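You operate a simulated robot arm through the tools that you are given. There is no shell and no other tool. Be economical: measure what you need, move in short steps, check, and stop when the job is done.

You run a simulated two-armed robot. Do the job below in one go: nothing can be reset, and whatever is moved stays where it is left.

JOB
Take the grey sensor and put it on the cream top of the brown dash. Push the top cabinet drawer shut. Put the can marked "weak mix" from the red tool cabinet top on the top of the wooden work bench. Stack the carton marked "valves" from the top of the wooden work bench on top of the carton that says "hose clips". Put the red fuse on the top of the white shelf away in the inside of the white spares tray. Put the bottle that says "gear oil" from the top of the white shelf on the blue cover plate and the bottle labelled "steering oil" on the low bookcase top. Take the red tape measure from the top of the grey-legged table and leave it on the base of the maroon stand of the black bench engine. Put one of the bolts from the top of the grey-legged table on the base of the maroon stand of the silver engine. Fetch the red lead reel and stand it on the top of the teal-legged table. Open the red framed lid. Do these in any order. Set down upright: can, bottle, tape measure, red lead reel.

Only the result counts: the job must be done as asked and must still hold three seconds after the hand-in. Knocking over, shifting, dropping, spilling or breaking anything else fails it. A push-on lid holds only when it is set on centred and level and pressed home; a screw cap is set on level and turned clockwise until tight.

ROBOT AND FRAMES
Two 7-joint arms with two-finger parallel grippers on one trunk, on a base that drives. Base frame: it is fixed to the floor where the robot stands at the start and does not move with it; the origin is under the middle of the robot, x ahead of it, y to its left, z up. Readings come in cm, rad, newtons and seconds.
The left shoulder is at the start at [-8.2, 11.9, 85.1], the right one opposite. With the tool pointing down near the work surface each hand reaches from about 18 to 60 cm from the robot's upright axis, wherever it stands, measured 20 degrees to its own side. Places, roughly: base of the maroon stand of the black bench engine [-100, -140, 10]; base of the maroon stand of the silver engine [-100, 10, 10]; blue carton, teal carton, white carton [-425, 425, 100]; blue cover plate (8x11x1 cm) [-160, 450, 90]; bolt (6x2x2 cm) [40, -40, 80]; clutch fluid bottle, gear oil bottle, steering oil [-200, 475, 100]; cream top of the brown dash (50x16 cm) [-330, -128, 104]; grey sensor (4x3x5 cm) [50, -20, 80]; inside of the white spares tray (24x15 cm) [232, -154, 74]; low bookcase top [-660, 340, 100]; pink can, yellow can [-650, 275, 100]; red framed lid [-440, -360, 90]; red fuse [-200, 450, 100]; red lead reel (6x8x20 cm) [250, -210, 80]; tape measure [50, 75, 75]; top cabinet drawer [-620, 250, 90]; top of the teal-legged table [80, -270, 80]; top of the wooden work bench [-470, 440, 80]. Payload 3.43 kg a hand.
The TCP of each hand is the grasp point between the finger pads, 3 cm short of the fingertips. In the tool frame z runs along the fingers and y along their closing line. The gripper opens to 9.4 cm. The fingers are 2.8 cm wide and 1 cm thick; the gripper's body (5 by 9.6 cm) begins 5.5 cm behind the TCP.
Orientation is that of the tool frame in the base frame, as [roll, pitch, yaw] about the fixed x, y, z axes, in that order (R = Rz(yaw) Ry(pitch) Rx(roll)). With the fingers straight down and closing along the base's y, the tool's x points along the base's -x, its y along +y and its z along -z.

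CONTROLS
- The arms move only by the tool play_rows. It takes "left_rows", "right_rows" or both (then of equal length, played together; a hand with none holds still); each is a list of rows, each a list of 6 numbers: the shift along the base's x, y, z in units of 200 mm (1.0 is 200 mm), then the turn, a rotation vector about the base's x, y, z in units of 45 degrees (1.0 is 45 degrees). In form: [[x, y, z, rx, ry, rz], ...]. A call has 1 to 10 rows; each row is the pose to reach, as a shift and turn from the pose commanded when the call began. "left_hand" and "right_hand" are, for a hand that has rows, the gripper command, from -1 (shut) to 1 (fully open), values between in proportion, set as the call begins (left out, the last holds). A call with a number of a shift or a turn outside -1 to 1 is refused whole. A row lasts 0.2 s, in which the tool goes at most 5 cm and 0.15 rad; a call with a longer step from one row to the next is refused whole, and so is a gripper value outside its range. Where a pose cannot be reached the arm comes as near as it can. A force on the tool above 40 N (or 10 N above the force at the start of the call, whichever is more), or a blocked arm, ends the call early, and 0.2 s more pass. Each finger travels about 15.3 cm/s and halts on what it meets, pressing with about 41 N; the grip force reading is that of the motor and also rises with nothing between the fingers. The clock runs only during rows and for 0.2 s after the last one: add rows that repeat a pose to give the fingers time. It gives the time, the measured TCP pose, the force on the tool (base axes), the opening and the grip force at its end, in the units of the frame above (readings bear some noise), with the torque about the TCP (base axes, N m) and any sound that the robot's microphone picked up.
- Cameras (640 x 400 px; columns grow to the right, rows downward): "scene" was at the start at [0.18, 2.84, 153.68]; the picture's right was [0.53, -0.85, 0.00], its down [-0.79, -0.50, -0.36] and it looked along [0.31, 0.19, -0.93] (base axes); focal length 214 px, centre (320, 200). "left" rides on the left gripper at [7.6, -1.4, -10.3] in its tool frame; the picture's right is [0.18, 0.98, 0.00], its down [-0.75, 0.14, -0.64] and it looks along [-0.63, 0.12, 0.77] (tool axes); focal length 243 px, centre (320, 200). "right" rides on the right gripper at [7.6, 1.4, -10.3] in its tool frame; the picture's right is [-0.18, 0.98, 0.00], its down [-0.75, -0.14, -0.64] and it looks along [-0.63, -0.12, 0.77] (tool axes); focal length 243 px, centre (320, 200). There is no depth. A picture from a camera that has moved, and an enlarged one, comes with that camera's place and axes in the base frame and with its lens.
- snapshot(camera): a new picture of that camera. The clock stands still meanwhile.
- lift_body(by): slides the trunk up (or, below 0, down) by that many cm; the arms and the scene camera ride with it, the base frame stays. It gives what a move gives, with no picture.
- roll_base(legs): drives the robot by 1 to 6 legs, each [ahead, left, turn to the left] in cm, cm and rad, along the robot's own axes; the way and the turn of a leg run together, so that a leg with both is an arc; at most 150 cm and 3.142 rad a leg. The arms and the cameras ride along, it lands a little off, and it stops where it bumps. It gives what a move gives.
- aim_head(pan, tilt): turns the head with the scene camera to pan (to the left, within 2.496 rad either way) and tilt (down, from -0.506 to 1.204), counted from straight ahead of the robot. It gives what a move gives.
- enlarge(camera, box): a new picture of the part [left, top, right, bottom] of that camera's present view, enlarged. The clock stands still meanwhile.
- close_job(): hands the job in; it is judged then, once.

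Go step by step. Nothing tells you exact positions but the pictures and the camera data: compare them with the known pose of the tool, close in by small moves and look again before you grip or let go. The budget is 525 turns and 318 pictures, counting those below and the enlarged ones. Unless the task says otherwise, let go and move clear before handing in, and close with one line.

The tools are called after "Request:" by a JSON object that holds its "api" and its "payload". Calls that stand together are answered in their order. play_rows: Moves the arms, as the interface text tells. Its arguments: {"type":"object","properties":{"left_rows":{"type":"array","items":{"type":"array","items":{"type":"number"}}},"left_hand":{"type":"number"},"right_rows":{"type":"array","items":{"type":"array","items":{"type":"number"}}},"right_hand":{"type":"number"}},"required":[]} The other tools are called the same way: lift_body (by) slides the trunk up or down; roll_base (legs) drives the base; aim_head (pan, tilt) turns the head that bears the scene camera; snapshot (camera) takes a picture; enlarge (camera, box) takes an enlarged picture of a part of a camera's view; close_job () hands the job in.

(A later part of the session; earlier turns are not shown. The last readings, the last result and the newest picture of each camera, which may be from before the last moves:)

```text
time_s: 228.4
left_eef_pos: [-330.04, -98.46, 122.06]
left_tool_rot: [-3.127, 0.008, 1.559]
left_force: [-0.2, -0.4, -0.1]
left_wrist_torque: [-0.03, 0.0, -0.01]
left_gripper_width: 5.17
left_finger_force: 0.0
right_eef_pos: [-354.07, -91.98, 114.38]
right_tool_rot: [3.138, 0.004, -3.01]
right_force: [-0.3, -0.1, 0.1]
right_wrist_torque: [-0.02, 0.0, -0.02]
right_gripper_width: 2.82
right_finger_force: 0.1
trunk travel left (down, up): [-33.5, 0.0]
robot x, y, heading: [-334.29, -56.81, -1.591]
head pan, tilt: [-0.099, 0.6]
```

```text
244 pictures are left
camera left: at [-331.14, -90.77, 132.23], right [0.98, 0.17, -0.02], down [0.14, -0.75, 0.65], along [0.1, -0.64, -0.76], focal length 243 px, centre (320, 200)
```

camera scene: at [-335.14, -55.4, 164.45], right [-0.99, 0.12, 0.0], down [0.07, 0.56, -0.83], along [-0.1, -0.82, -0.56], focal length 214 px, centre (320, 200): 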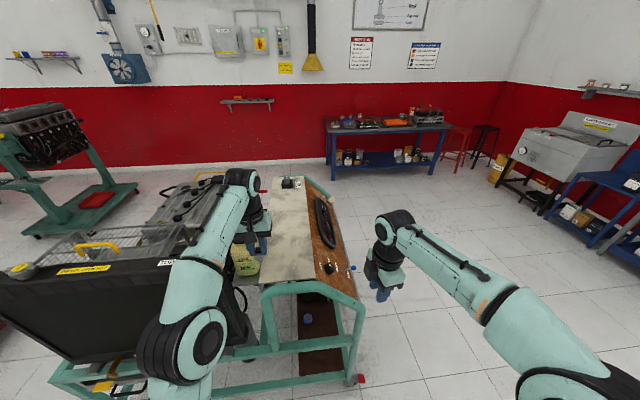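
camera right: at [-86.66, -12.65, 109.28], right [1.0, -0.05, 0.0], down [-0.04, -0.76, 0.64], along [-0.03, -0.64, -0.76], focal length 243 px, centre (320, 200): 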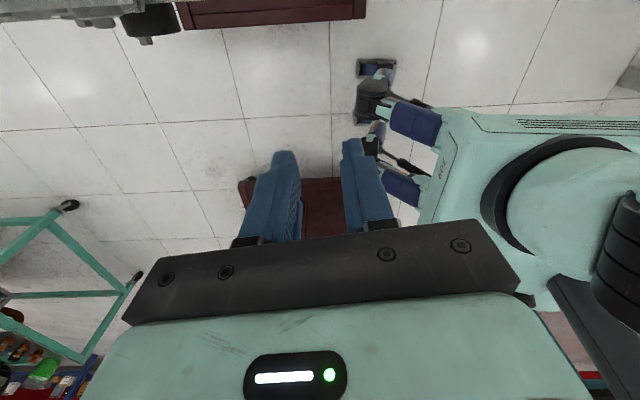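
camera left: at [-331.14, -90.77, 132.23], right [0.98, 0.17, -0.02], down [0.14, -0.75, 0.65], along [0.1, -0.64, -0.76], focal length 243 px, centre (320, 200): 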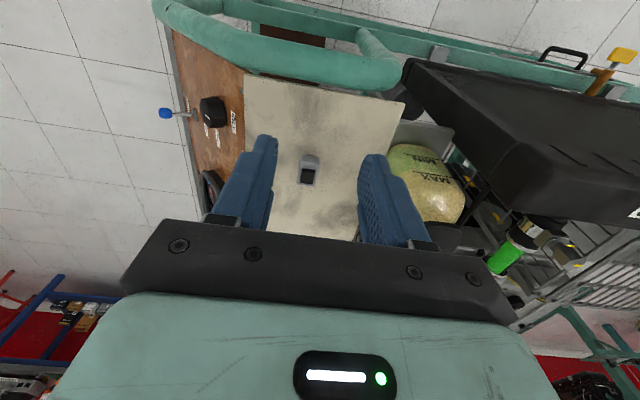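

Request:
{"api": "enlarge", "payload": {"camera": "scene", "box": [300, 80, 480, 190]}}

```text
3.56 times, centred on (390, 135) of scene
camera zoom: at [-335.18, -61.12, 164.45], right [-0.99, 0.12, 0.0], down [0.07, 0.56, -0.83], along [-0.1, -0.82, -0.56], focal length 763 px, centre (71, 431)
```

zoom: 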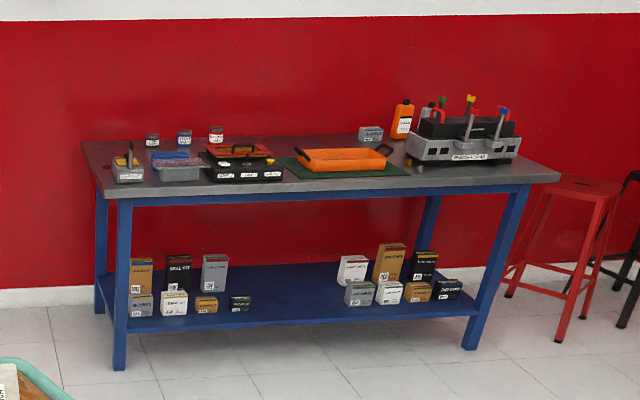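

Request:
{"api": "roll_base", "payload": {"legs": [[-10, 0, 0], [0, -105, 0.01], [150, 0, 0]]}}

Request:
{"api": "aim_head", "payload": {"pan": 0, "tilt": 0.7}}

Request:
{"api": "snapshot", "payload": {"camera": "scene"}}

```text
time_s: 245.2
left_eef_pos: [-437.62, -233.65, 121.98]
left_tool_rot: [-3.126, 0.007, 1.53]
left_force: [-0.4, 1.2, 0.3]
left_wrist_torque: [0.0, 0.01, -0.01]
left_gripper_width: 5.16
left_finger_force: 0.0
right_eef_pos: [-461.37, -226.55, 114.26]
right_tool_rot: [3.14, 0.003, -3.04]
right_force: [-0.1, 0.6, -0.7]
right_wrist_torque: [0.02, -0.01, 0.05]
right_gripper_width: 2.82
right_finger_force: 0.1
trunk travel left (down, up): [-33.5, 0.0]
robot x, y, heading: [-440.71, -191.45, -1.616]
head pan, tilt: [-0.099, 0.6]
```

```text
time_s: 245.9
left_eef_pos: [-437.49, -233.66, 122.09]
left_tool_rot: [-3.127, 0.007, 1.529]
left_force: [-0.8, 1.1, 0.6]
left_wrist_torque: [0.03, 0.0, -0.01]
left_gripper_width: 5.17
left_finger_force: 0.1
right_eef_pos: [-461.33, -226.48, 114.39]
right_tool_rot: [3.139, 0.003, -3.04]
right_force: [-0.5, 0.5, -0.2]
right_wrist_torque: [0.01, -0.03, 0.0]
right_gripper_width: 2.8
right_finger_force: 0.0
trunk travel left (down, up): [-33.5, 0.0]
robot x, y, heading: [-440.23, -191.95, -1.614]
head pan, tilt: [0.0, 0.7]
```

```text
242 pictures are left
camera scene: at [-440.76, -195.97, 163.6], right [-1.0, 0.05, 0.0], down [0.03, 0.64, -0.77], along [-0.03, -0.76, -0.64], focal length 214 px, centre (320, 200)
```

scene: 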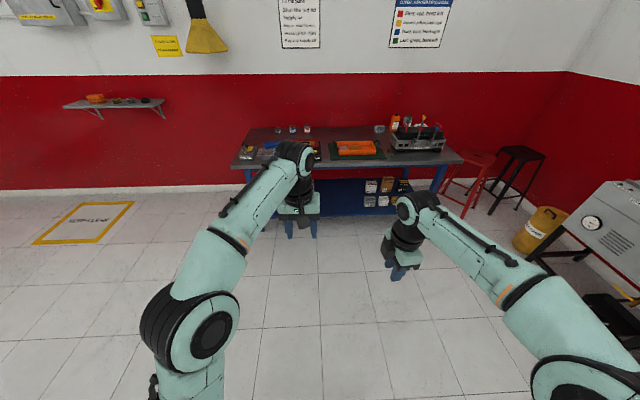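

Request:
{"api": "roll_base", "payload": {"legs": [[90, -6, 0.04]]}}

Request:
{"api": "aim_head", "payload": {"pan": 0, "tilt": 0.95}}

Request:
{"api": "snapshot", "payload": {"camera": "scene"}}

Request:
{"api": "snapshot", "payload": {"camera": "left"}}

```text
time_s: 250.6
left_eef_pos: [-444.18, -321.75, 121.92]
left_tool_rot: [-3.125, 0.007, 1.569]
left_force: [-0.5, 0.1, -1.0]
left_wrist_torque: [0.02, 0.02, -0.01]
left_gripper_width: 5.19
left_finger_force: 0.1
right_eef_pos: [-468.14, -315.51, 114.39]
right_tool_rot: [3.139, 0.004, -3.001]
right_force: [-0.3, 0.1, 0.6]
right_wrist_torque: [0.02, -0.01, 0.05]
right_gripper_width: 2.83
right_finger_force: 0.1
trunk travel left (down, up): [-33.5, 0.0]
robot x, y, heading: [-448.61, -280.26, -1.581]
head pan, tilt: [0.0, 0.7]
```

```text
time_s: 251.3
left_eef_pos: [-444.16, -321.81, 121.98]
left_tool_rot: [-3.127, 0.009, 1.569]
left_force: [0.6, 0.1, 0.7]
left_wrist_torque: [-0.03, 0.02, 0.0]
left_gripper_width: 5.16
left_finger_force: 0.0
right_eef_pos: [-468.28, -315.56, 114.28]
right_tool_rot: [3.137, 0.004, -3.001]
right_force: [-0.4, -0.3, 0.5]
right_wrist_torque: [0.01, -0.01, 0.01]
right_gripper_width: 2.82
right_finger_force: 0.1
trunk travel left (down, up): [-33.5, 0.0]
robot x, y, heading: [-448.42, -279.77, -1.58]
head pan, tilt: [0.0, 0.949]
```

```text
241 pictures are left
camera scene: at [-448.81, -283.01, 161.62], right [-1.0, 0.01, 0.0], down [0.01, 0.81, -0.58], along [0.0, -0.58, -0.81], focal length 214 px, centre (320, 200)
```

scene: 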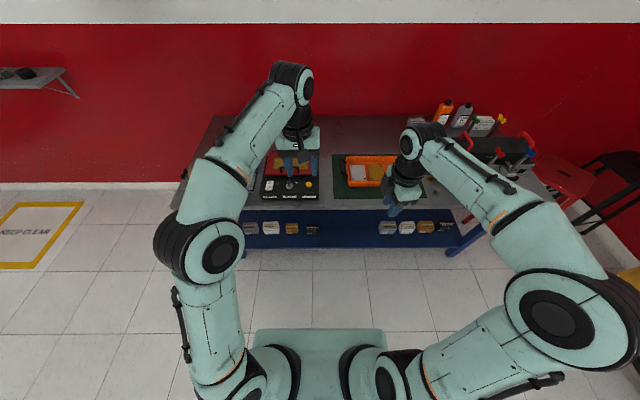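

```text
240 pictures are left
camera left: at [-445.35, -314.14, 132.21], right [0.98, 0.18, -0.02], down [0.15, -0.75, 0.65], along [0.11, -0.64, -0.76], focal length 243 px, centre (320, 200)
```

left: 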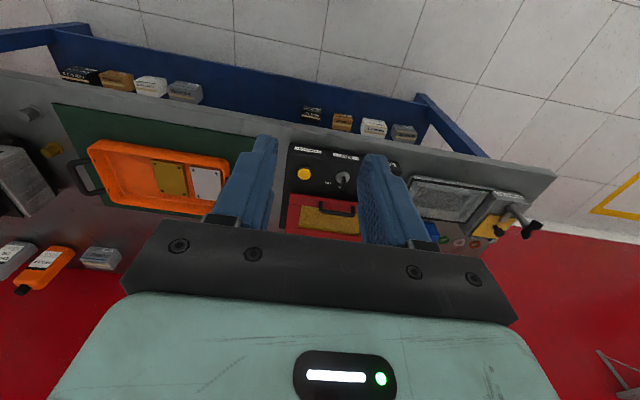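

Request:
{"api": "play_rows", "payload": {"left_rows": [[0.2, 0.1, 0, 0, 0, 0], [0.4, 0.2, 0, 0, 0, 0], [0.6, 0.3, 0, 0, 0, 0], [0.8, 0.4, 0, 0, 0, 0], [1, 0.4, 0, 0, 0, 0]]}}

Request:
{"api": "enlarge", "payload": {"camera": "scene", "box": [230, 120, 350, 210]}}

Request:
{"api": "snapshot", "payload": {"camera": "left"}}

```text
time_s: 252.6
left_eef_pos: [-424.31, -313.69, 122.01]
left_tool_rot: [-3.125, 0.007, 1.567]
left_force: [0.5, -0.1, -0.3]
left_wrist_torque: [0.01, 0.03, 0.04]
left_gripper_width: 5.17
left_finger_force: 0.0
right_eef_pos: [-468.19, -315.5, 114.25]
right_tool_rot: [3.138, 0.004, -3.0]
right_force: [0.1, 0.4, 0.3]
right_wrist_torque: [-0.01, 0.02, 0.01]
right_gripper_width: 2.8
right_finger_force: 0.0
trunk travel left (down, up): [-33.5, 0.0]
robot x, y, heading: [-448.5, -279.89, -1.577]
head pan, tilt: [0.0, 0.949]
```

```text
4.44 times, centred on (290, 165) of scene
camera zoom: at [-448.74, -283.03, 161.62], right [-1.0, 0.01, 0.0], down [0.0, 0.81, -0.58], along [0.0, -0.58, -0.81], focal length 953 px, centre (453, 356)
```

zoom: 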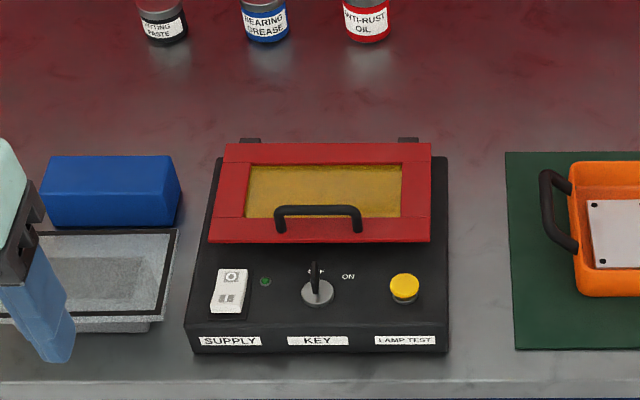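

```text
238 pictures are left
camera left: at [-425.38, -306.06, 132.25], right [0.98, 0.18, -0.02], down [0.15, -0.75, 0.65], along [0.1, -0.64, -0.76], focal length 243 px, centre (320, 200)
```

left: 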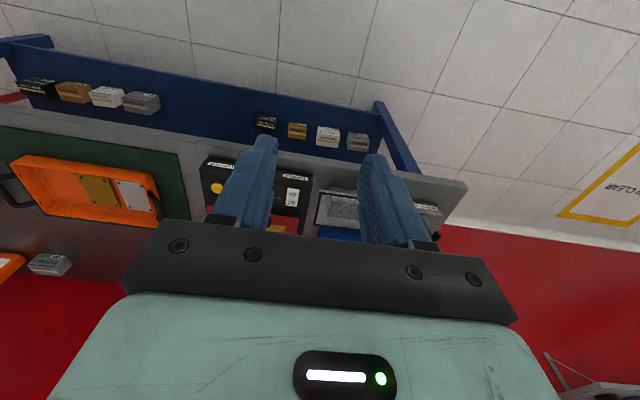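

Request:
{"api": "roll_base", "payload": {"legs": [[18, 0, 0]]}}

Request:
{"api": "play_rows", "payload": {"left_rows": [[0, 0, 0, 0, 0, -0.19], [0, 0, 0, 0, 0, -0.38], [0, 0, 0, 0, 0, -0.57], [0, 0, 0, 0, 0, -0.76], [0, 0, 0, 0, 0, -0.95]]}}

Request:
{"api": "play_rows", "payload": {"left_rows": [[-0.1, 0, -0.1, 0, 0, -0.19], [-0.2, 0, -0.2, 0, 0, -0.38], [-0.3, 0, -0.3, 0, 0, -0.57], [-0.4, -0.1, -0.4, 0, 0, -0.76], [-0.5, -0.2, -0.5, 0, 0, -0.95]]}}

Request:
{"api": "snapshot", "payload": {"camera": "left"}}

Request:
{"api": "snapshot", "payload": {"camera": "scene"}}

```text
time_s: 254.1
left_eef_pos: [-424.42, -331.53, 122.16]
left_tool_rot: [-3.125, 0.008, 1.57]
left_force: [0.2, 0.1, -0.3]
left_wrist_torque: [0.02, 0.01, 0.0]
left_gripper_width: 5.17
left_finger_force: 0.1
right_eef_pos: [-468.22, -333.4, 114.31]
right_tool_rot: [3.139, 0.003, -2.998]
right_force: [0.6, 0.5, -0.2]
right_wrist_torque: [-0.01, -0.01, 0.0]
right_gripper_width: 2.83
right_finger_force: 0.1
trunk travel left (down, up): [-33.5, 0.0]
robot x, y, heading: [-448.58, -297.92, -1.574]
head pan, tilt: [0.0, 0.949]
```

```text
time_s: 255.3
left_eef_pos: [-424.29, -331.74, 122.17]
left_tool_rot: [-3.124, 0.007, 0.823]
left_force: [0.1, 0.1, -0.1]
left_wrist_torque: [0.04, -0.01, -0.03]
left_gripper_width: 5.19
left_finger_force: 0.0
right_eef_pos: [-468.26, -333.32, 114.37]
right_tool_rot: [3.138, 0.004, -2.996]
right_force: [0.5, -0.6, -0.6]
right_wrist_torque: [0.0, 0.03, 0.0]
right_gripper_width: 2.82
right_finger_force: 0.1
trunk travel left (down, up): [-33.5, 0.0]
robot x, y, heading: [-448.67, -298.02, -1.574]
head pan, tilt: [0.0, 0.949]
```

```text
time_s: 256.5
left_eef_pos: [-434.32, -335.57, 112.31]
left_tool_rot: [-3.127, 0.006, 0.076]
left_force: [-0.1, 0.2, -0.4]
left_wrist_torque: [0.04, 0.04, -0.03]
left_gripper_width: 5.15
left_finger_force: 0.1
right_eef_pos: [-468.36, -333.44, 114.22]
right_tool_rot: [3.136, 0.006, -2.998]
right_force: [0.5, -0.4, 1.0]
right_wrist_torque: [-0.01, -0.03, 0.0]
right_gripper_width: 2.81
right_finger_force: 0.1
trunk travel left (down, up): [-33.5, 0.0]
robot x, y, heading: [-448.63, -298.33, -1.577]
head pan, tilt: [0.0, 0.949]
```

```text
237 pictures are left
camera left: at [-426.67, -333.79, 122.38], right [0.26, -0.97, -0.02], down [-0.74, -0.21, 0.65], along [-0.63, -0.16, -0.76], focal length 243 px, centre (320, 200)
```

left: 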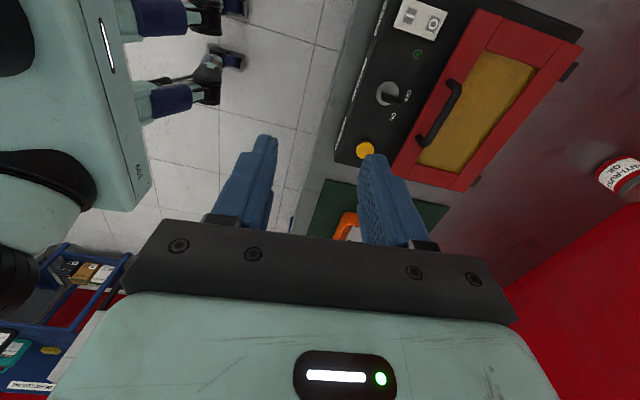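

```text
236 pictures are left
camera scene: at [-448.94, -300.98, 161.62], right [-1.0, 0.0, 0.0], down [0.0, 0.81, -0.58], along [0.0, -0.58, -0.81], focal length 214 px, centre (320, 200)
```

scene: 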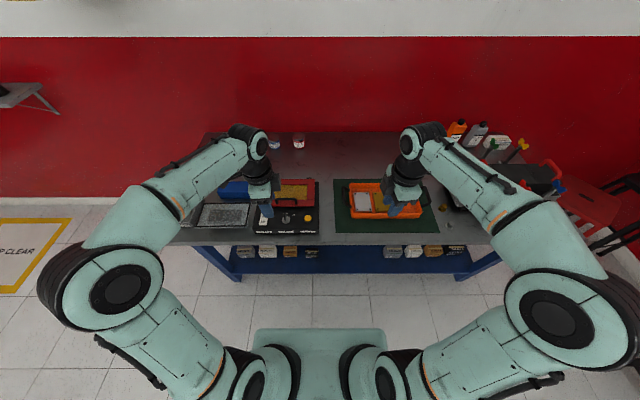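

Request:
{"api": "play_rows", "payload": {"left_rows": [[0, -0.2, -0.05, 0, 0, -0.05], [0, -0.4, -0.15, 0, 0, -0.1], [0, -0.6, -0.3, 0, 0, -0.1], [-0.02, -0.83, -0.45, 0, 0, -0.1], [-0.02, -0.83, -0.65, 0, 0, -0.1]], "left_hand": 0.1}}

Request:
{"api": "snapshot", "payload": {"camera": "left"}}

Request:
{"api": "enlarge", "payload": {"camera": "scene", "box": [210, 140, 350, 240]}}

```text
refused: row 4 steps farther than a row can; nothing moved
```

```text
235 pictures are left
camera left: at [-426.67, -333.79, 122.38], right [0.26, -0.97, -0.02], down [-0.74, -0.21, 0.65], along [-0.63, -0.16, -0.76], focal length 243 px, centre (320, 200)
```

left: 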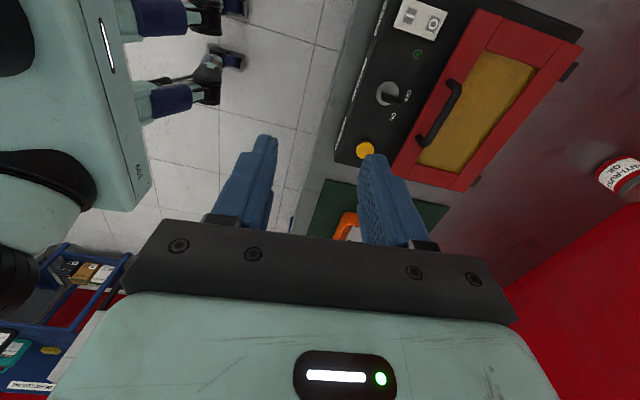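

```text
4.00 times, centred on (280, 190) of scene
camera zoom: at [-448.94, -300.98, 161.62], right [-1.0, 0.0, 0.0], down [0.0, 0.81, -0.58], along [0.0, -0.58, -0.81], focal length 858 px, centre (480, 240)
```

zoom: 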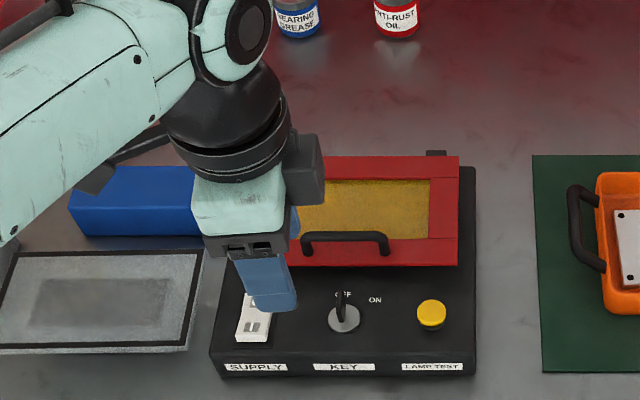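

Request:
{"api": "play_rows", "payload": {"left_rows": [[0, -0.2, -0.05, 0, 0, -0.05], [0, -0.4, -0.15, 0, 0, -0.1], [0, -0.6, -0.25, 0, 0, -0.1], [-0.02, -0.78, -0.35, 0, 0, -0.1], [-0.02, -0.87, -0.55, 0, 0, -0.1], [-0.02, -0.87, -0.65, 0, 0, -0.1]], "left_hand": 0.1}}

Request:
{"api": "snapshot", "payload": {"camera": "left"}}

Request:
{"api": "enlarge", "payload": {"camera": "scene", "box": [210, 140, 350, 240]}}

```text
time_s: 257.9
left_eef_pos: [-434.68, -352.92, 99.11]
left_tool_rot: [-3.127, 0.006, -0.001]
left_force: [-0.2, 0.0, 0.0]
left_wrist_torque: [-0.03, 0.0, -0.01]
left_gripper_width: 5.16
left_finger_force: 0.0
right_eef_pos: [-468.22, -333.42, 114.26]
right_tool_rot: [3.137, 0.005, -2.999]
right_force: [-0.1, 0.0, 0.9]
right_wrist_torque: [-0.01, 0.01, 0.01]
right_gripper_width: 2.82
right_finger_force: 0.0
trunk travel left (down, up): [-33.5, 0.0]
robot x, y, heading: [-448.56, -297.62, -1.576]
head pan, tilt: [0.0, 0.949]
```

```text
233 pictures are left
camera left: at [-426.91, -351.63, 109.24], right [0.18, -0.98, -0.02], down [-0.75, -0.15, 0.65], along [-0.64, -0.11, -0.76], focal length 243 px, centre (320, 200)
```

left: 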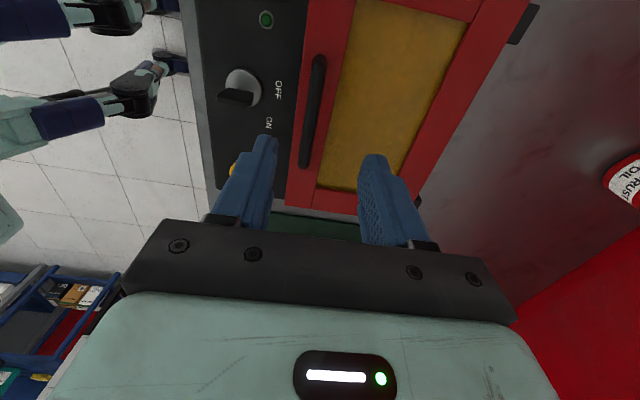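

```text
4.00 times, centred on (280, 190) of scene
camera zoom: at [-448.89, -300.88, 161.62], right [-1.0, 0.0, 0.0], down [0.0, 0.81, -0.58], along [0.0, -0.58, -0.81], focal length 858 px, centre (480, 240)
```

zoom: 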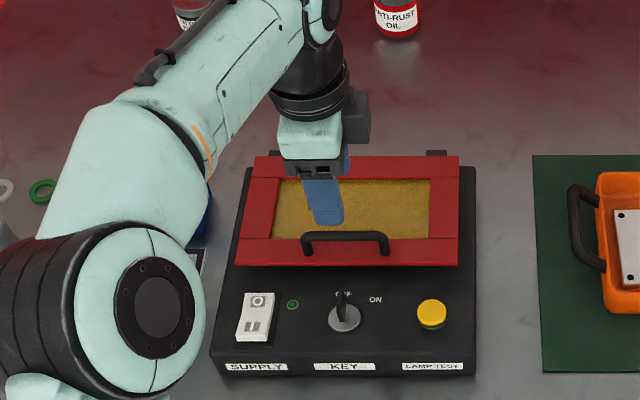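

Request:
{"api": "play_rows", "payload": {"left_rows": [[0.02, 0.025, -0.15, 0, 0, 0], [0.02, 0.025, -0.25, 0, 0, 0], [0.02, 0.025, -0.34, 0, 0, 0]], "left_hand": -0.1}}

Request:
{"api": "snapshot", "payload": {"camera": "left"}}

```text
time_s: 258.7
left_eef_pos: [-434.18, -352.41, 92.44]
left_tool_rot: [-3.124, 0.007, 0.0]
left_force: [0.2, 0.0, 0.2]
left_wrist_torque: [0.02, 0.01, 0.06]
left_gripper_width: 4.2
left_finger_force: 0.1
right_eef_pos: [-468.22, -333.49, 114.28]
right_tool_rot: [3.138, 0.004, -2.998]
right_force: [0.2, 0.0, 0.0]
right_wrist_torque: [-0.01, 0.01, 0.0]
right_gripper_width: 2.83
right_finger_force: 0.0
trunk travel left (down, up): [-33.5, 0.0]
robot x, y, heading: [-448.68, -298.0, -1.571]
head pan, tilt: [0.0, 0.949]
```

```text
231 pictures are left
camera left: at [-426.46, -351.15, 102.48], right [0.18, -0.98, -0.02], down [-0.75, -0.15, 0.65], along [-0.64, -0.11, -0.76], focal length 243 px, centre (320, 200)
```

left: 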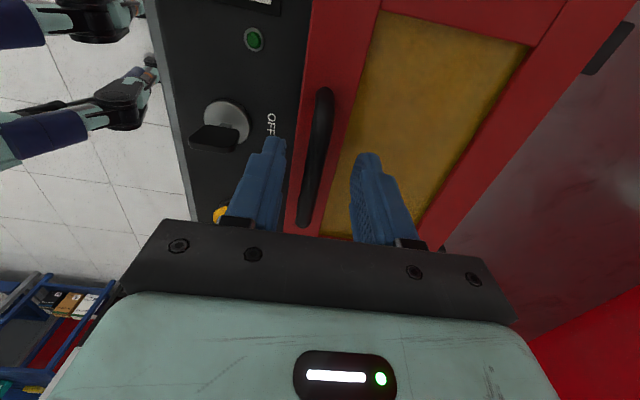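

Request:
{"api": "play_rows", "payload": {"left_rows": [[0, 0, -0.02, 0, 0, 0], [0, 0, -0.02, 0, 0, 0], [0, 0, -0.02, 0, 0, 0], [0, 0, -0.02, 0, 0, 0]], "left_hand": -1}}

Request:
{"api": "snapshot", "payload": {"camera": "left"}}

```text
time_s: 259.7
left_eef_pos: [-434.2, -352.04, 92.16]
left_tool_rot: [-3.125, 0.009, 0.0]
left_force: [-0.4, 23.8, 13.3]
left_wrist_torque: [0.32, 0.18, 0.01]
left_gripper_width: 1.03
left_finger_force: 43.8
right_eef_pos: [-468.16, -333.05, 114.43]
right_tool_rot: [3.141, 0.002, -2.998]
right_force: [0.3, -0.5, -0.6]
right_wrist_torque: [0.03, -0.01, -0.01]
right_gripper_width: 2.83
right_finger_force: 0.1
trunk travel left (down, up): [-33.5, 0.0]
robot x, y, heading: [-448.81, -298.12, -1.573]
head pan, tilt: [0.0, 0.949]
```

```text
230 pictures are left
camera left: at [-426.48, -350.78, 102.29], right [0.18, -0.98, -0.02], down [-0.75, -0.15, 0.65], along [-0.64, -0.11, -0.76], focal length 243 px, centre (320, 200)
```

left: 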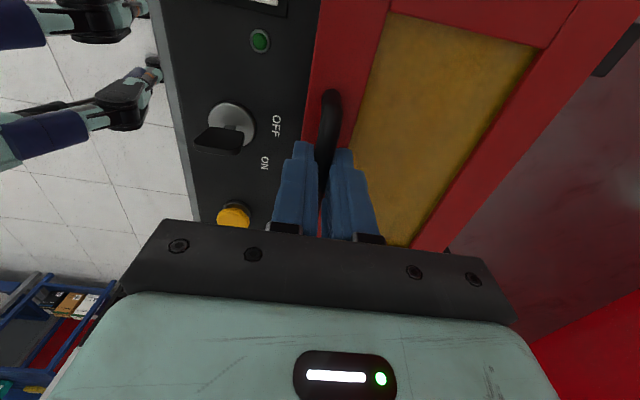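

Request:
{"api": "play_rows", "payload": {"left_rows": [[0, 0.01, 0.06, 0, 0, 0], [0, -0.02, 0.14, 0, 0, 0], [0, -0.06, 0.22, 0, 0, 0], [0, -0.12, 0.3, 0, 0, 0], [0, -0.18, 0.375, 0, 0, 0], [0, -0.26, 0.44, 0, 0, 0]]}}

Request:
{"api": "snapshot", "payload": {"camera": "scene"}}

```text
time_s: 261.1
left_eef_pos: [-434.29, -356.57, 99.88]
left_tool_rot: [-3.126, 0.006, 0.002]
left_force: [3.7, -7.7, -9.6]
left_wrist_torque: [-0.1, 0.09, -0.69]
left_gripper_width: 1.04
left_finger_force: 43.8
left hand out of reach, approached as far as the arm can: row 6
right_eef_pos: [-468.19, -333.53, 114.26]
right_tool_rot: [3.136, 0.005, -2.998]
right_force: [-0.2, 0.8, 0.1]
right_wrist_torque: [-0.01, -0.03, 0.01]
right_gripper_width: 2.83
right_finger_force: 0.1
trunk travel left (down, up): [-33.5, 0.0]
robot x, y, heading: [-448.58, -297.94, -1.577]
head pan, tilt: [0.0, 0.949]
```

```text
229 pictures are left
camera scene: at [-448.8, -301.11, 161.61], right [-1.0, 0.0, 0.0], down [0.0, 0.81, -0.58], along [0.0, -0.58, -0.81], focal length 214 px, centre (320, 200)
```

scene: 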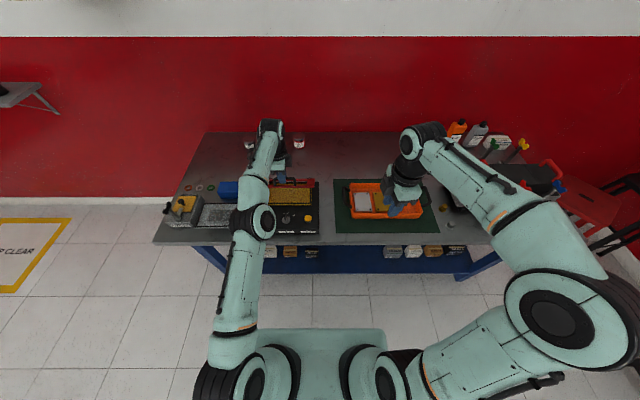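

Request:
{"api": "play_rows", "payload": {"left_rows": [[0, 0.01, 0.0, -0.17, 0, 0], [0, -0.03, 0.04, -0.34, 0, 0], [0, -0.1, 0.08, -0.51, 0, 0], [0, -0.17, 0.11, -0.67, 0, 0]]}}

Request:
{"api": "enlarge", "payload": {"camera": "scene", "box": [190, 110, 350, 230]}}

```text
time_s: 261.4
left_eef_pos: [-434.17, -357.29, 100.74]
left_tool_rot: [3.063, 0.012, 0.006]
left_force: [1.6, -4.7, -5.7]
left_wrist_torque: [-0.15, 0.09, -1.26]
left_gripper_width: 1.06
left_finger_force: 44.2
right_eef_pos: [-468.17, -333.52, 114.27]
right_tool_rot: [3.136, 0.004, -2.998]
right_force: [-0.2, 0.4, -0.3]
right_wrist_torque: [0.04, 0.03, -0.02]
right_gripper_width: 2.84
right_finger_force: 0.0
trunk travel left (down, up): [-33.5, 0.0]
robot x, y, heading: [-448.73, -297.57, -1.579]
head pan, tilt: [0.0, 0.949]
stopped in row 1 (left hand): the force on the tool passed its limit at 47 N (the readings are from after the stop); the commanded pose is now the measured one
```

```text
3.33 times, centred on (270, 170) of scene
camera zoom: at [-448.83, -301.02, 161.62], right [-1.0, 0.0, 0.0], down [0.0, 0.81, -0.58], along [0.0, -0.58, -0.81], focal length 715 px, centre (487, 300)
```

zoom: 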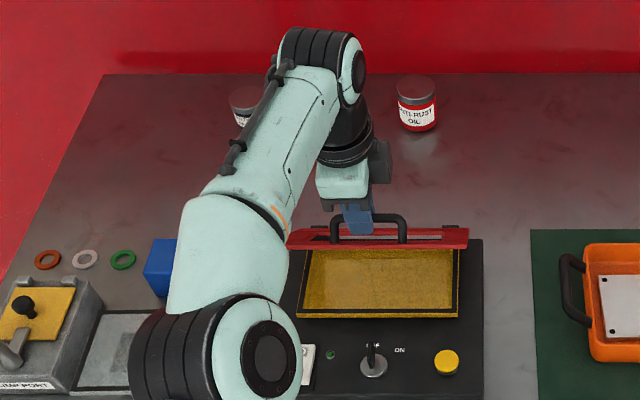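

Request:
{"api": "play_rows", "payload": {"left_rows": [[0, 0.005, 0.0, -0.06, 0, 0], [0, 0.005, 0.01, -0.12, 0, 0], [0, 0.0, 0.02, -0.18, 0, 0], [0, -0.01, 0.03, -0.24, 0, 0], [0, -0.025, 0.045, -0.3, 0, 0], [0, -0.04, 0.055, -0.36, 0, 0], [0, -0.06, 0.065, -0.42, 0, 0], [0, -0.08, 0.08, -0.48, 0, 0]]}}

```text
time_s: 263.2
left_eef_pos: [-434.24, -359.12, 102.19]
left_tool_rot: [2.686, 0.015, 0.003]
left_force: [-1.1, -7.3, -19.3]
left_wrist_torque: [0.18, -0.04, -1.42]
left_gripper_width: 1.07
left_finger_force: 44.0
right_eef_pos: [-468.06, -333.62, 114.18]
right_tool_rot: [3.136, 0.004, -2.999]
right_force: [0.1, 0.0, 0.5]
right_wrist_torque: [-0.02, 0.03, -0.03]
right_gripper_width: 2.82
right_finger_force: 0.1
trunk travel left (down, up): [-33.5, 0.0]
robot x, y, heading: [-448.92, -298.14, -1.574]
head pan, tilt: [0.0, 0.949]
```

Request:
{"api": "play_rows", "payload": {"left_rows": [[0, -0.025, 0.0, -0.08, 0, 0], [0, -0.055, 0.01, -0.16, 0, 0], [0, -0.09, 0.02, -0.24, 0, 0], [0, -0.125, 0.025, -0.32, 0, 0], [0, -0.16, 0.03, -0.4, 0, 0], [0, -0.2, 0.03, -0.48, 0, 0], [0, -0.24, 0.03, -0.56, 0, 0]]}}

Request:
{"api": "enlarge", "payload": {"camera": "scene", "box": [190, 110, 350, 230]}}

```text
time_s: 264.7
left_eef_pos: [-434.34, -362.31, 103.05]
left_tool_rot: [2.299, 0.003, -0.003]
left_force: [4.3, 28.0, 18.0]
left_wrist_torque: [3.7, 0.28, -1.4]
left_gripper_width: 1.03
left_finger_force: 43.6
right_eef_pos: [-468.2, -332.94, 114.42]
right_tool_rot: [3.14, 0.004, -2.996]
right_force: [-0.1, 0.2, 0.2]
right_wrist_torque: [0.01, 0.01, 0.0]
right_gripper_width: 2.84
right_finger_force: 0.0
trunk travel left (down, up): [-33.5, 0.0]
robot x, y, heading: [-448.83, -297.84, -1.573]
head pan, tilt: [0.0, 0.949]
stopped in row 7 (left hand): the force on the tool passed its limit at 55 N (the readings are from after the stop); the commanded pose is now the measured one
```

```text
3.33 times, centred on (270, 170) of scene
camera zoom: at [-448.86, -300.23, 161.64], right [-1.0, 0.0, 0.0], down [0.0, 0.81, -0.58], along [0.0, -0.58, -0.81], focal length 715 px, centre (487, 300)
```

zoom: 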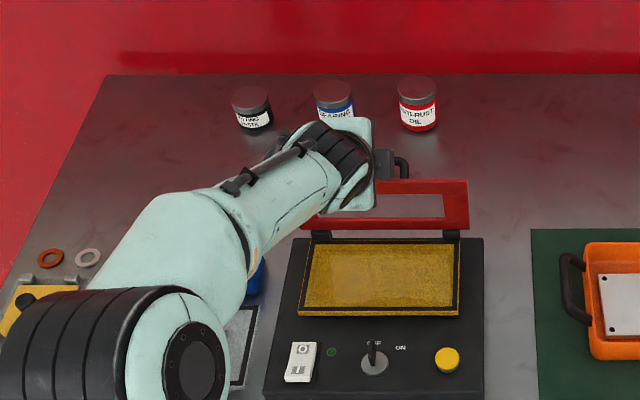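

Request:
{"api": "play_rows", "payload": {"right_rows": [[0.05, -0.05, 0, -0.18, 0, 0], [0.1, -0.1, 0, -0.36, 0, 0], [0.15, -0.15, 0, -0.54, 0, 0], [0.2, -0.2, 0, -0.72, 0, 0], [0.3, -0.2, 0, -0.9, 0, 0]], "right_hand": -1}}

Request:
{"api": "play_rows", "payload": {"right_rows": [[0.1, 0, -0.1, -0.18, 0, 0], [0.2, 0, -0.2, -0.36, 0, 0], [0.3, 0, -0.3, -0.54, 0, 0], [0.4, -0.05, -0.45, -0.72, 0, 0], [0.5, -0.1, -0.6, -0.9, 0, 0.0], [0.6, -0.1, -0.75, -1.0, 0, 0.0]]}}

Request:
{"api": "snapshot", "payload": {"camera": "scene"}}

```text
time_s: 266.1
left_eef_pos: [-434.29, -362.18, 102.98]
left_tool_rot: [2.301, 0.003, -0.003]
left_force: [2.4, 24.2, 17.0]
left_wrist_torque: [3.16, 0.11, -0.73]
left_gripper_width: 0.99
left_finger_force: 43.9
right_eef_pos: [-462.14, -336.93, 114.45]
right_tool_rot: [-2.439, -0.091, -3.029]
right_force: [0.2, -0.3, 0.0]
right_wrist_torque: [-0.01, 0.0, -0.03]
right_gripper_width: 0.01
right_finger_force: 32.7
trunk travel left (down, up): [-33.5, 0.0]
robot x, y, heading: [-448.48, -297.91, -1.576]
head pan, tilt: [0.0, 0.949]
stopped in row 5 (left hand): the force on the tool passed its limit at 46 N (the readings are from after the stop); the commanded pose is now the measured one
```

```text
time_s: 267.5
left_eef_pos: [-434.36, -362.49, 103.1]
left_tool_rot: [2.298, 0.004, -0.006]
left_force: [2.7, 24.6, 19.4]
left_wrist_torque: [3.07, -0.29, -0.34]
left_gripper_width: 1.02
left_finger_force: 44.3
right_eef_pos: [-450.03, -339.14, 99.48]
right_tool_rot: [-1.646, -0.14, -3.125]
right_force: [-0.5, 0.0, -1.0]
right_wrist_torque: [-0.02, -0.01, 0.03]
right_gripper_width: 0.03
right_finger_force: 33.1
trunk travel left (down, up): [-33.5, 0.0]
robot x, y, heading: [-449.14, -297.78, -1.574]
head pan, tilt: [0.0, 0.949]
```

```text
226 pictures are left
camera scene: at [-448.9, -300.23, 161.63], right [-1.0, 0.0, 0.0], down [0.0, 0.81, -0.59], along [0.0, -0.59, -0.81], focal length 214 px, centre (320, 200)
```

scene: 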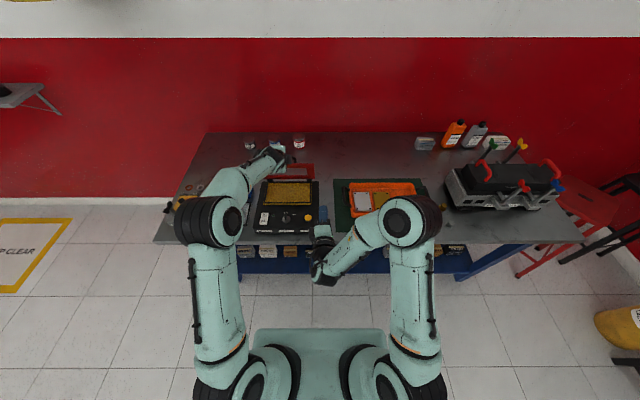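

Request:
{"api": "play_rows", "payload": {"right_rows": [[0.12, -0.1, 0, 0, 0, 0], [0.25, -0.25, 0, 0, 0, 0], [0.33, -0.45, 0, 0, 0, 0], [0.33, -0.65, 0, 0, 0, 0], [0.33, -0.85, 0, 0, 0, 0], [0.33, -0.95, 0, 0, 0, 0]]}}

Request:
{"api": "enlarge", "payload": {"camera": "scene", "box": [190, 110, 350, 230]}}

```text
time_s: 268.9
left_eef_pos: [-434.25, -362.31, 103.0]
left_tool_rot: [2.294, 0.004, -0.004]
left_force: [3.0, 0.0, 14.1]
left_wrist_torque: [2.81, -0.18, -0.45]
left_gripper_width: 1.02
left_finger_force: 44.1
right_eef_pos: [-443.42, -357.71, 99.58]
right_tool_rot: [-1.65, -0.143, -3.125]
right_force: [-4.8, 29.5, 6.8]
right_wrist_torque: [-0.41, -0.01, -0.5]
right_gripper_width: 0.0
right_finger_force: 33.5
trunk travel left (down, up): [-33.5, 0.0]
robot x, y, heading: [-448.9, -298.0, -1.574]
head pan, tilt: [0.0, 0.949]
```

```text
3.33 times, centred on (270, 170) of scene
camera zoom: at [-448.98, -300.11, 161.62], right [-1.0, 0.0, 0.0], down [0.0, 0.81, -0.59], along [0.0, -0.59, -0.81], focal length 715 px, centre (487, 300)
```

zoom: 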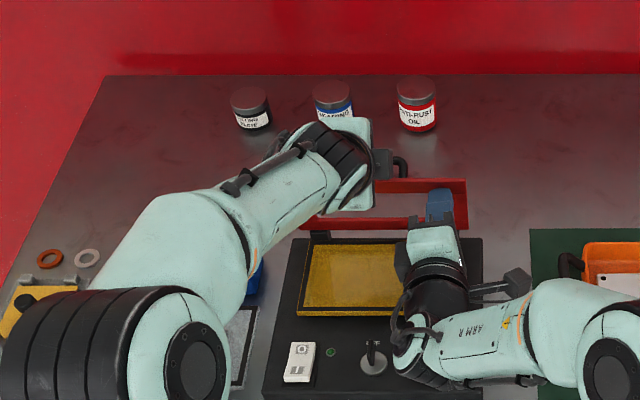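

Request:
{"api": "play_rows", "payload": {"left_rows": [[0, 0, 0, 0, 0, 0], [0, 0, 0, 0, 0, 0], [0, 0, 0, 0, 0, 0]], "left_hand": -0.3}}

Request:
{"api": "play_rows", "payload": {"left_rows": [[0, 0.05, 0.045, 0, 0, 0], [0, 0.12, 0.11, 0, 0, 0], [0, 0.22, 0.2, 0, 0, 0], [0, 0.35, 0.35, 0, 0, 0], [0.05, 0.5, 0.5, 0, 0, 0]]}}

Request:
{"api": "enlarge", "payload": {"camera": "scene", "box": [190, 110, 350, 230]}}

```text
time_s: 269.1
left_eef_pos: [-434.42, -362.26, 103.58]
left_tool_rot: [2.287, 0.004, -0.003]
left_force: [2.2, -11.9, 10.7]
left_wrist_torque: [2.36, -0.16, 0.4]
left_gripper_width: 2.38
left_finger_force: 0.1
right_eef_pos: [-443.54, -357.57, 99.45]
right_tool_rot: [-1.656, -0.144, -3.126]
right_force: [-9.5, 40.6, 5.7]
right_wrist_torque: [-0.54, 0.0, -0.68]
right_gripper_width: 0.01
right_finger_force: 33.0
trunk travel left (down, up): [-33.5, 0.0]
robot x, y, heading: [-448.94, -297.77, -1.573]
head pan, tilt: [0.0, 0.949]
stopped in row 1 (right hand): the force on the tool passed its limit at 53 N (the readings are from after the stop); the commanded pose is now the measured one
```

```text
time_s: 269.4
left_eef_pos: [-434.27, -362.36, 103.57]
left_tool_rot: [2.283, 0.003, -0.005]
left_force: [0.8, -5.4, 8.9]
left_wrist_torque: [2.3, -0.07, 0.32]
left_gripper_width: 2.69
left_finger_force: 0.1
right_eef_pos: [-443.53, -357.38, 99.41]
right_tool_rot: [-1.654, -0.141, -3.124]
right_force: [-6.8, 29.4, 5.4]
right_wrist_torque: [-0.38, -0.03, -0.57]
right_gripper_width: 0.01
right_finger_force: 33.0
trunk travel left (down, up): [-33.5, 0.0]
robot x, y, heading: [-448.58, -297.87, -1.573]
head pan, tilt: [0.0, 0.949]
stopped in row 1 (right hand): the force on the tool passed its limit at 58 N (the readings are from after the stop); the commanded pose is now the measured one
```

```text
3.33 times, centred on (270, 170) of scene
camera zoom: at [-449.06, -300.1, 161.63], right [-1.0, 0.01, 0.0], down [0.0, 0.81, -0.59], along [0.0, -0.59, -0.81], focal length 715 px, centre (487, 300)
```

zoom: 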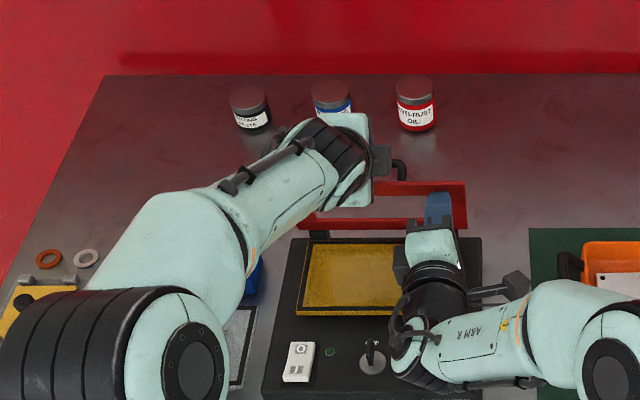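

Request:
{"api": "play_rows", "payload": {"right_rows": [[0, 0.015, 0, 0, 0, 0], [0, 0.02, 0, 0, 0, 0]]}}

Request:
{"api": "play_rows", "payload": {"left_rows": [[0, 0.03, 0.04, 0, 0, 0], [0, 0.08, 0.11, 0, 0, 0], [0, 0.15, 0.2, 0, 0, 0], [0, 0.25, 0.35, 0, 0, 0], [0.05, 0.4, 0.5, 0, 0, 0]]}}

Request:
{"api": "enlarge", "payload": {"camera": "scene", "box": [190, 110, 350, 230]}}

```text
time_s: 270.0
left_eef_pos: [-434.34, -362.34, 103.67]
left_tool_rot: [2.286, 0.005, -0.004]
left_force: [-0.4, 27.2, 30.3]
left_wrist_torque: [4.03, -0.31, -0.83]
left_gripper_width: 2.95
left_finger_force: 0.1
right_eef_pos: [-443.51, -357.16, 99.47]
right_tool_rot: [-1.652, -0.144, -3.125]
right_force: [-0.6, 1.0, -3.5]
right_wrist_torque: [0.18, -0.1, -0.11]
right_gripper_width: 0.0
right_finger_force: 32.3
trunk travel left (down, up): [-33.5, 0.0]
robot x, y, heading: [-448.28, -297.61, -1.576]
head pan, tilt: [0.0, 0.949]
```

```text
time_s: 270.4
left_eef_pos: [-434.3, -362.33, 103.66]
left_tool_rot: [2.29, 0.005, -0.006]
left_force: [-0.1, -6.6, 3.0]
left_wrist_torque: [1.19, -0.39, 0.63]
left_gripper_width: 2.87
left_finger_force: 0.0
right_eef_pos: [-443.44, -357.13, 99.4]
right_tool_rot: [-1.65, -0.143, -3.126]
right_force: [-4.4, 21.3, 2.6]
right_wrist_torque: [-0.25, -0.02, -0.42]
right_gripper_width: 0.0
right_finger_force: 32.9
trunk travel left (down, up): [-33.5, 0.0]
robot x, y, heading: [-448.71, -297.84, -1.577]
head pan, tilt: [0.0, 0.949]
stopped in row 1 (right hand): the force on the tool passed its limit at 52 N (the readings are from after the stop); the commanded pose is now the measured one
```

```text
3.33 times, centred on (270, 170) of scene
camera zoom: at [-449.04, -300.42, 161.61], right [-1.0, 0.01, 0.0], down [0.01, 0.81, -0.58], along [0.0, -0.58, -0.81], focal length 715 px, centre (487, 300)
```

zoom: 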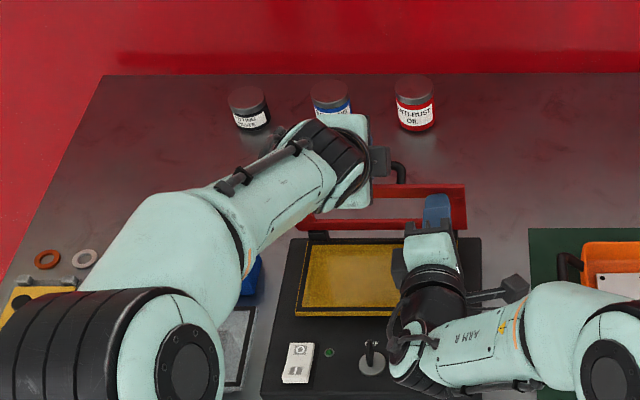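

Request:
{"api": "play_rows", "payload": {"left_rows": [[0, -0.008, 0.005, 0.1, 0, 0], [0, -0.016, 0.011, 0.2, 0, 0], [0, -0.024, 0.016, 0.3, 0, 0], [0, -0.032, 0.022, 0.4, 0, 0], [0, -0.04, 0.027, 0.5, 0, 0], [0, -0.045, 0.03, 0.6, 0, 0]]}}

Request:
{"api": "snapshot", "payload": {"camera": "left"}}

```text
time_s: 271.8
left_eef_pos: [-434.27, -363.29, 103.87]
left_tool_rot: [2.77, 0.007, -0.003]
left_force: [0.0, -0.2, 0.7]
left_wrist_torque: [-0.01, -0.01, 0.0]
left_gripper_width: 3.3
left_finger_force: 0.1
right_eef_pos: [-443.34, -357.48, 99.39]
right_tool_rot: [-1.651, -0.143, -3.127]
right_force: [0.1, -0.8, -1.5]
right_wrist_torque: [-0.02, 0.01, -0.02]
right_gripper_width: 0.01
right_finger_force: 33.2
trunk travel left (down, up): [-33.5, 0.0]
robot x, y, heading: [-448.82, -297.74, -1.575]
head pan, tilt: [0.0, 0.949]
```

```text
222 pictures are left
camera left: at [-426.51, -358.35, 112.83], right [0.18, -0.92, 0.36], down [-0.75, 0.11, 0.66], along [-0.64, -0.39, -0.67], focal length 243 px, centre (320, 200)
```

left: 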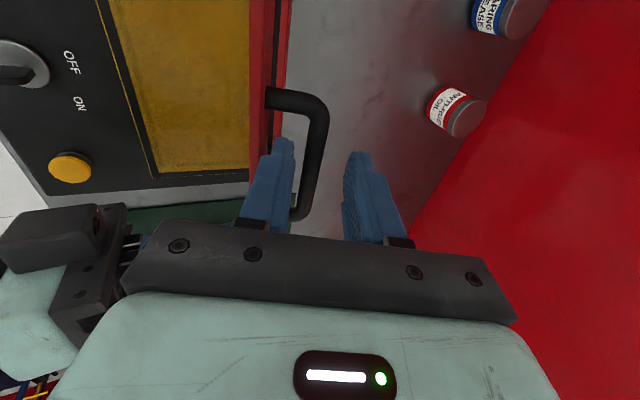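

Request:
{"api": "play_rows", "payload": {"left_rows": [[0, 0.02, 0.06, 0, 0, 0], [0, 0.06, 0.17, 0, 0, 0], [0, 0.12, 0.32, 0, 0, 0], [0.05, 0.2, 0.5, 0, 0, 0], [0.2, 0.35, 0.55, 0, 0, 0], [0.4, 0.45, 0.55, 0, 0, 0]]}}

Request:
{"api": "enlarge", "payload": {"camera": "scene", "box": [190, 110, 350, 230]}}

```text
time_s: 273.2
left_eef_pos: [-426.24, -354.54, 115.06]
left_tool_rot: [2.765, 0.009, -0.001]
left_force: [0.0, 0.1, 0.4]
left_wrist_torque: [0.03, -0.01, -0.01]
left_gripper_width: 3.29
left_finger_force: 0.1
right_eef_pos: [-443.29, -357.38, 99.37]
right_tool_rot: [-1.651, -0.143, -3.125]
right_force: [0.4, -0.2, 1.2]
right_wrist_torque: [0.0, 0.03, -0.02]
right_gripper_width: 0.02
right_finger_force: 32.9
trunk travel left (down, up): [-33.5, 0.0]
robot x, y, heading: [-448.87, -297.78, -1.574]
head pan, tilt: [0.0, 0.949]
```

```text
3.33 times, centred on (270, 170) of scene
camera zoom: at [-448.82, -300.73, 161.62], right [-1.0, 0.01, 0.0], down [0.0, 0.81, -0.58], along [0.0, -0.58, -0.81], focal length 715 px, centre (487, 300)
```

zoom: 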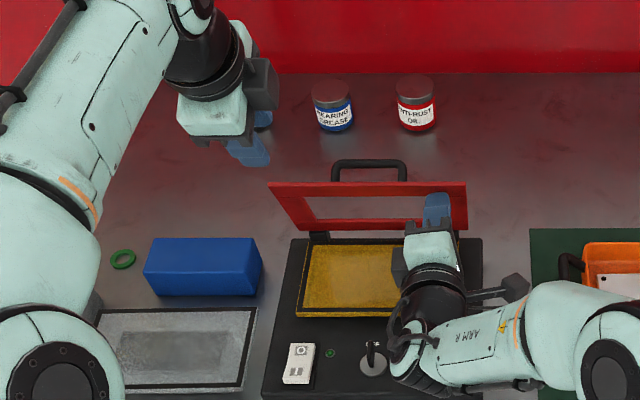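

Request:
{"api": "play_rows", "payload": {"right_rows": [[0, -0.05, 0, 0, 0, 0], [0, -0.1, 0, 0, 0, 0], [0, -0.15, 0, 0, 0, 0], [0, -0.2, 0, 0, 0, 0], [0, -0.25, 0, 0, 0, 0], [0, -0.3, 0, 0, 0, 0]]}}

Request:
{"api": "enlarge", "payload": {"camera": "scene", "box": [190, 110, 350, 230]}}

```text
time_s: 274.6
left_eef_pos: [-426.13, -354.59, 115.09]
left_tool_rot: [2.764, 0.007, -0.004]
left_force: [0.2, -0.1, 0.4]
left_wrist_torque: [0.02, -0.01, 0.0]
left_gripper_width: 3.3
left_finger_force: 0.0
right_eef_pos: [-443.32, -363.3, 99.22]
right_tool_rot: [-1.651, -0.142, -3.125]
right_force: [0.3, 0.1, 0.3]
right_wrist_torque: [-0.01, 0.0, 0.0]
right_gripper_width: 0.0
right_finger_force: 33.0
trunk travel left (down, up): [-33.5, 0.0]
robot x, y, heading: [-448.65, -298.01, -1.574]
head pan, tilt: [0.0, 0.949]
```

```text
3.33 times, centred on (270, 170) of scene
camera zoom: at [-448.91, -300.78, 161.62], right [-1.0, 0.01, 0.0], down [0.0, 0.81, -0.58], along [0.0, -0.58, -0.81], focal length 715 px, centre (487, 300)
```

zoom: 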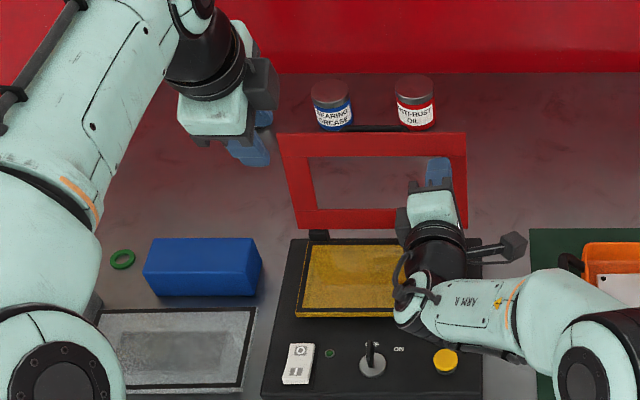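

Request:
{"api": "play_rows", "payload": {"right_rows": [[0, 0.2, 0.02, 0, 0, 0], [0, 0.4, 0.05, 0, 0, 0], [0, 0.6, 0.1, 0, 0, 0], [-0.1, 0.8, 0.2, 0, 0, 0], [-0.2, 0.9, 0.4, 0, 0, 0]], "left_rows": [[0, 0.1, 0, 0.1, 0, 0], [0, 0.2, 0, 0.2, 0, 0], [0, 0.35, 0, 0.3, 0, 0], [0, 0.5, 0, 0.4, 0, 0], [0, 0.6, 0, 0.48, 0, 0]]}}

Request:
{"api": "enlarge", "payload": {"camera": "scene", "box": [190, 110, 350, 230]}}

```text
time_s: 275.8
left_eef_pos: [-426.32, -342.15, 114.9]
left_tool_rot: [-3.14, 0.005, -0.001]
left_force: [0.2, 0.7, -0.6]
left_wrist_torque: [-0.01, 0.01, -0.01]
left_gripper_width: 3.3
left_finger_force: 0.1
right_eef_pos: [-447.25, -345.36, 107.56]
right_tool_rot: [-1.651, -0.144, -3.126]
right_force: [-0.7, -0.4, -1.1]
right_wrist_torque: [0.0, -0.01, -0.01]
right_gripper_width: 0.02
right_finger_force: 33.2
trunk travel left (down, up): [-33.5, 0.0]
robot x, y, heading: [-448.74, -297.97, -1.575]
head pan, tilt: [0.0, 0.949]
```

```text
3.33 times, centred on (270, 170) of scene
camera zoom: at [-448.99, -300.64, 161.62], right [-1.0, 0.01, 0.0], down [0.0, 0.81, -0.58], along [0.0, -0.58, -0.81], focal length 715 px, centre (487, 300)
```

zoom: 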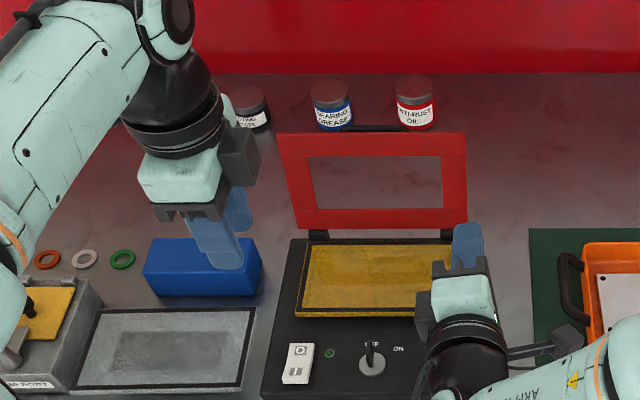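

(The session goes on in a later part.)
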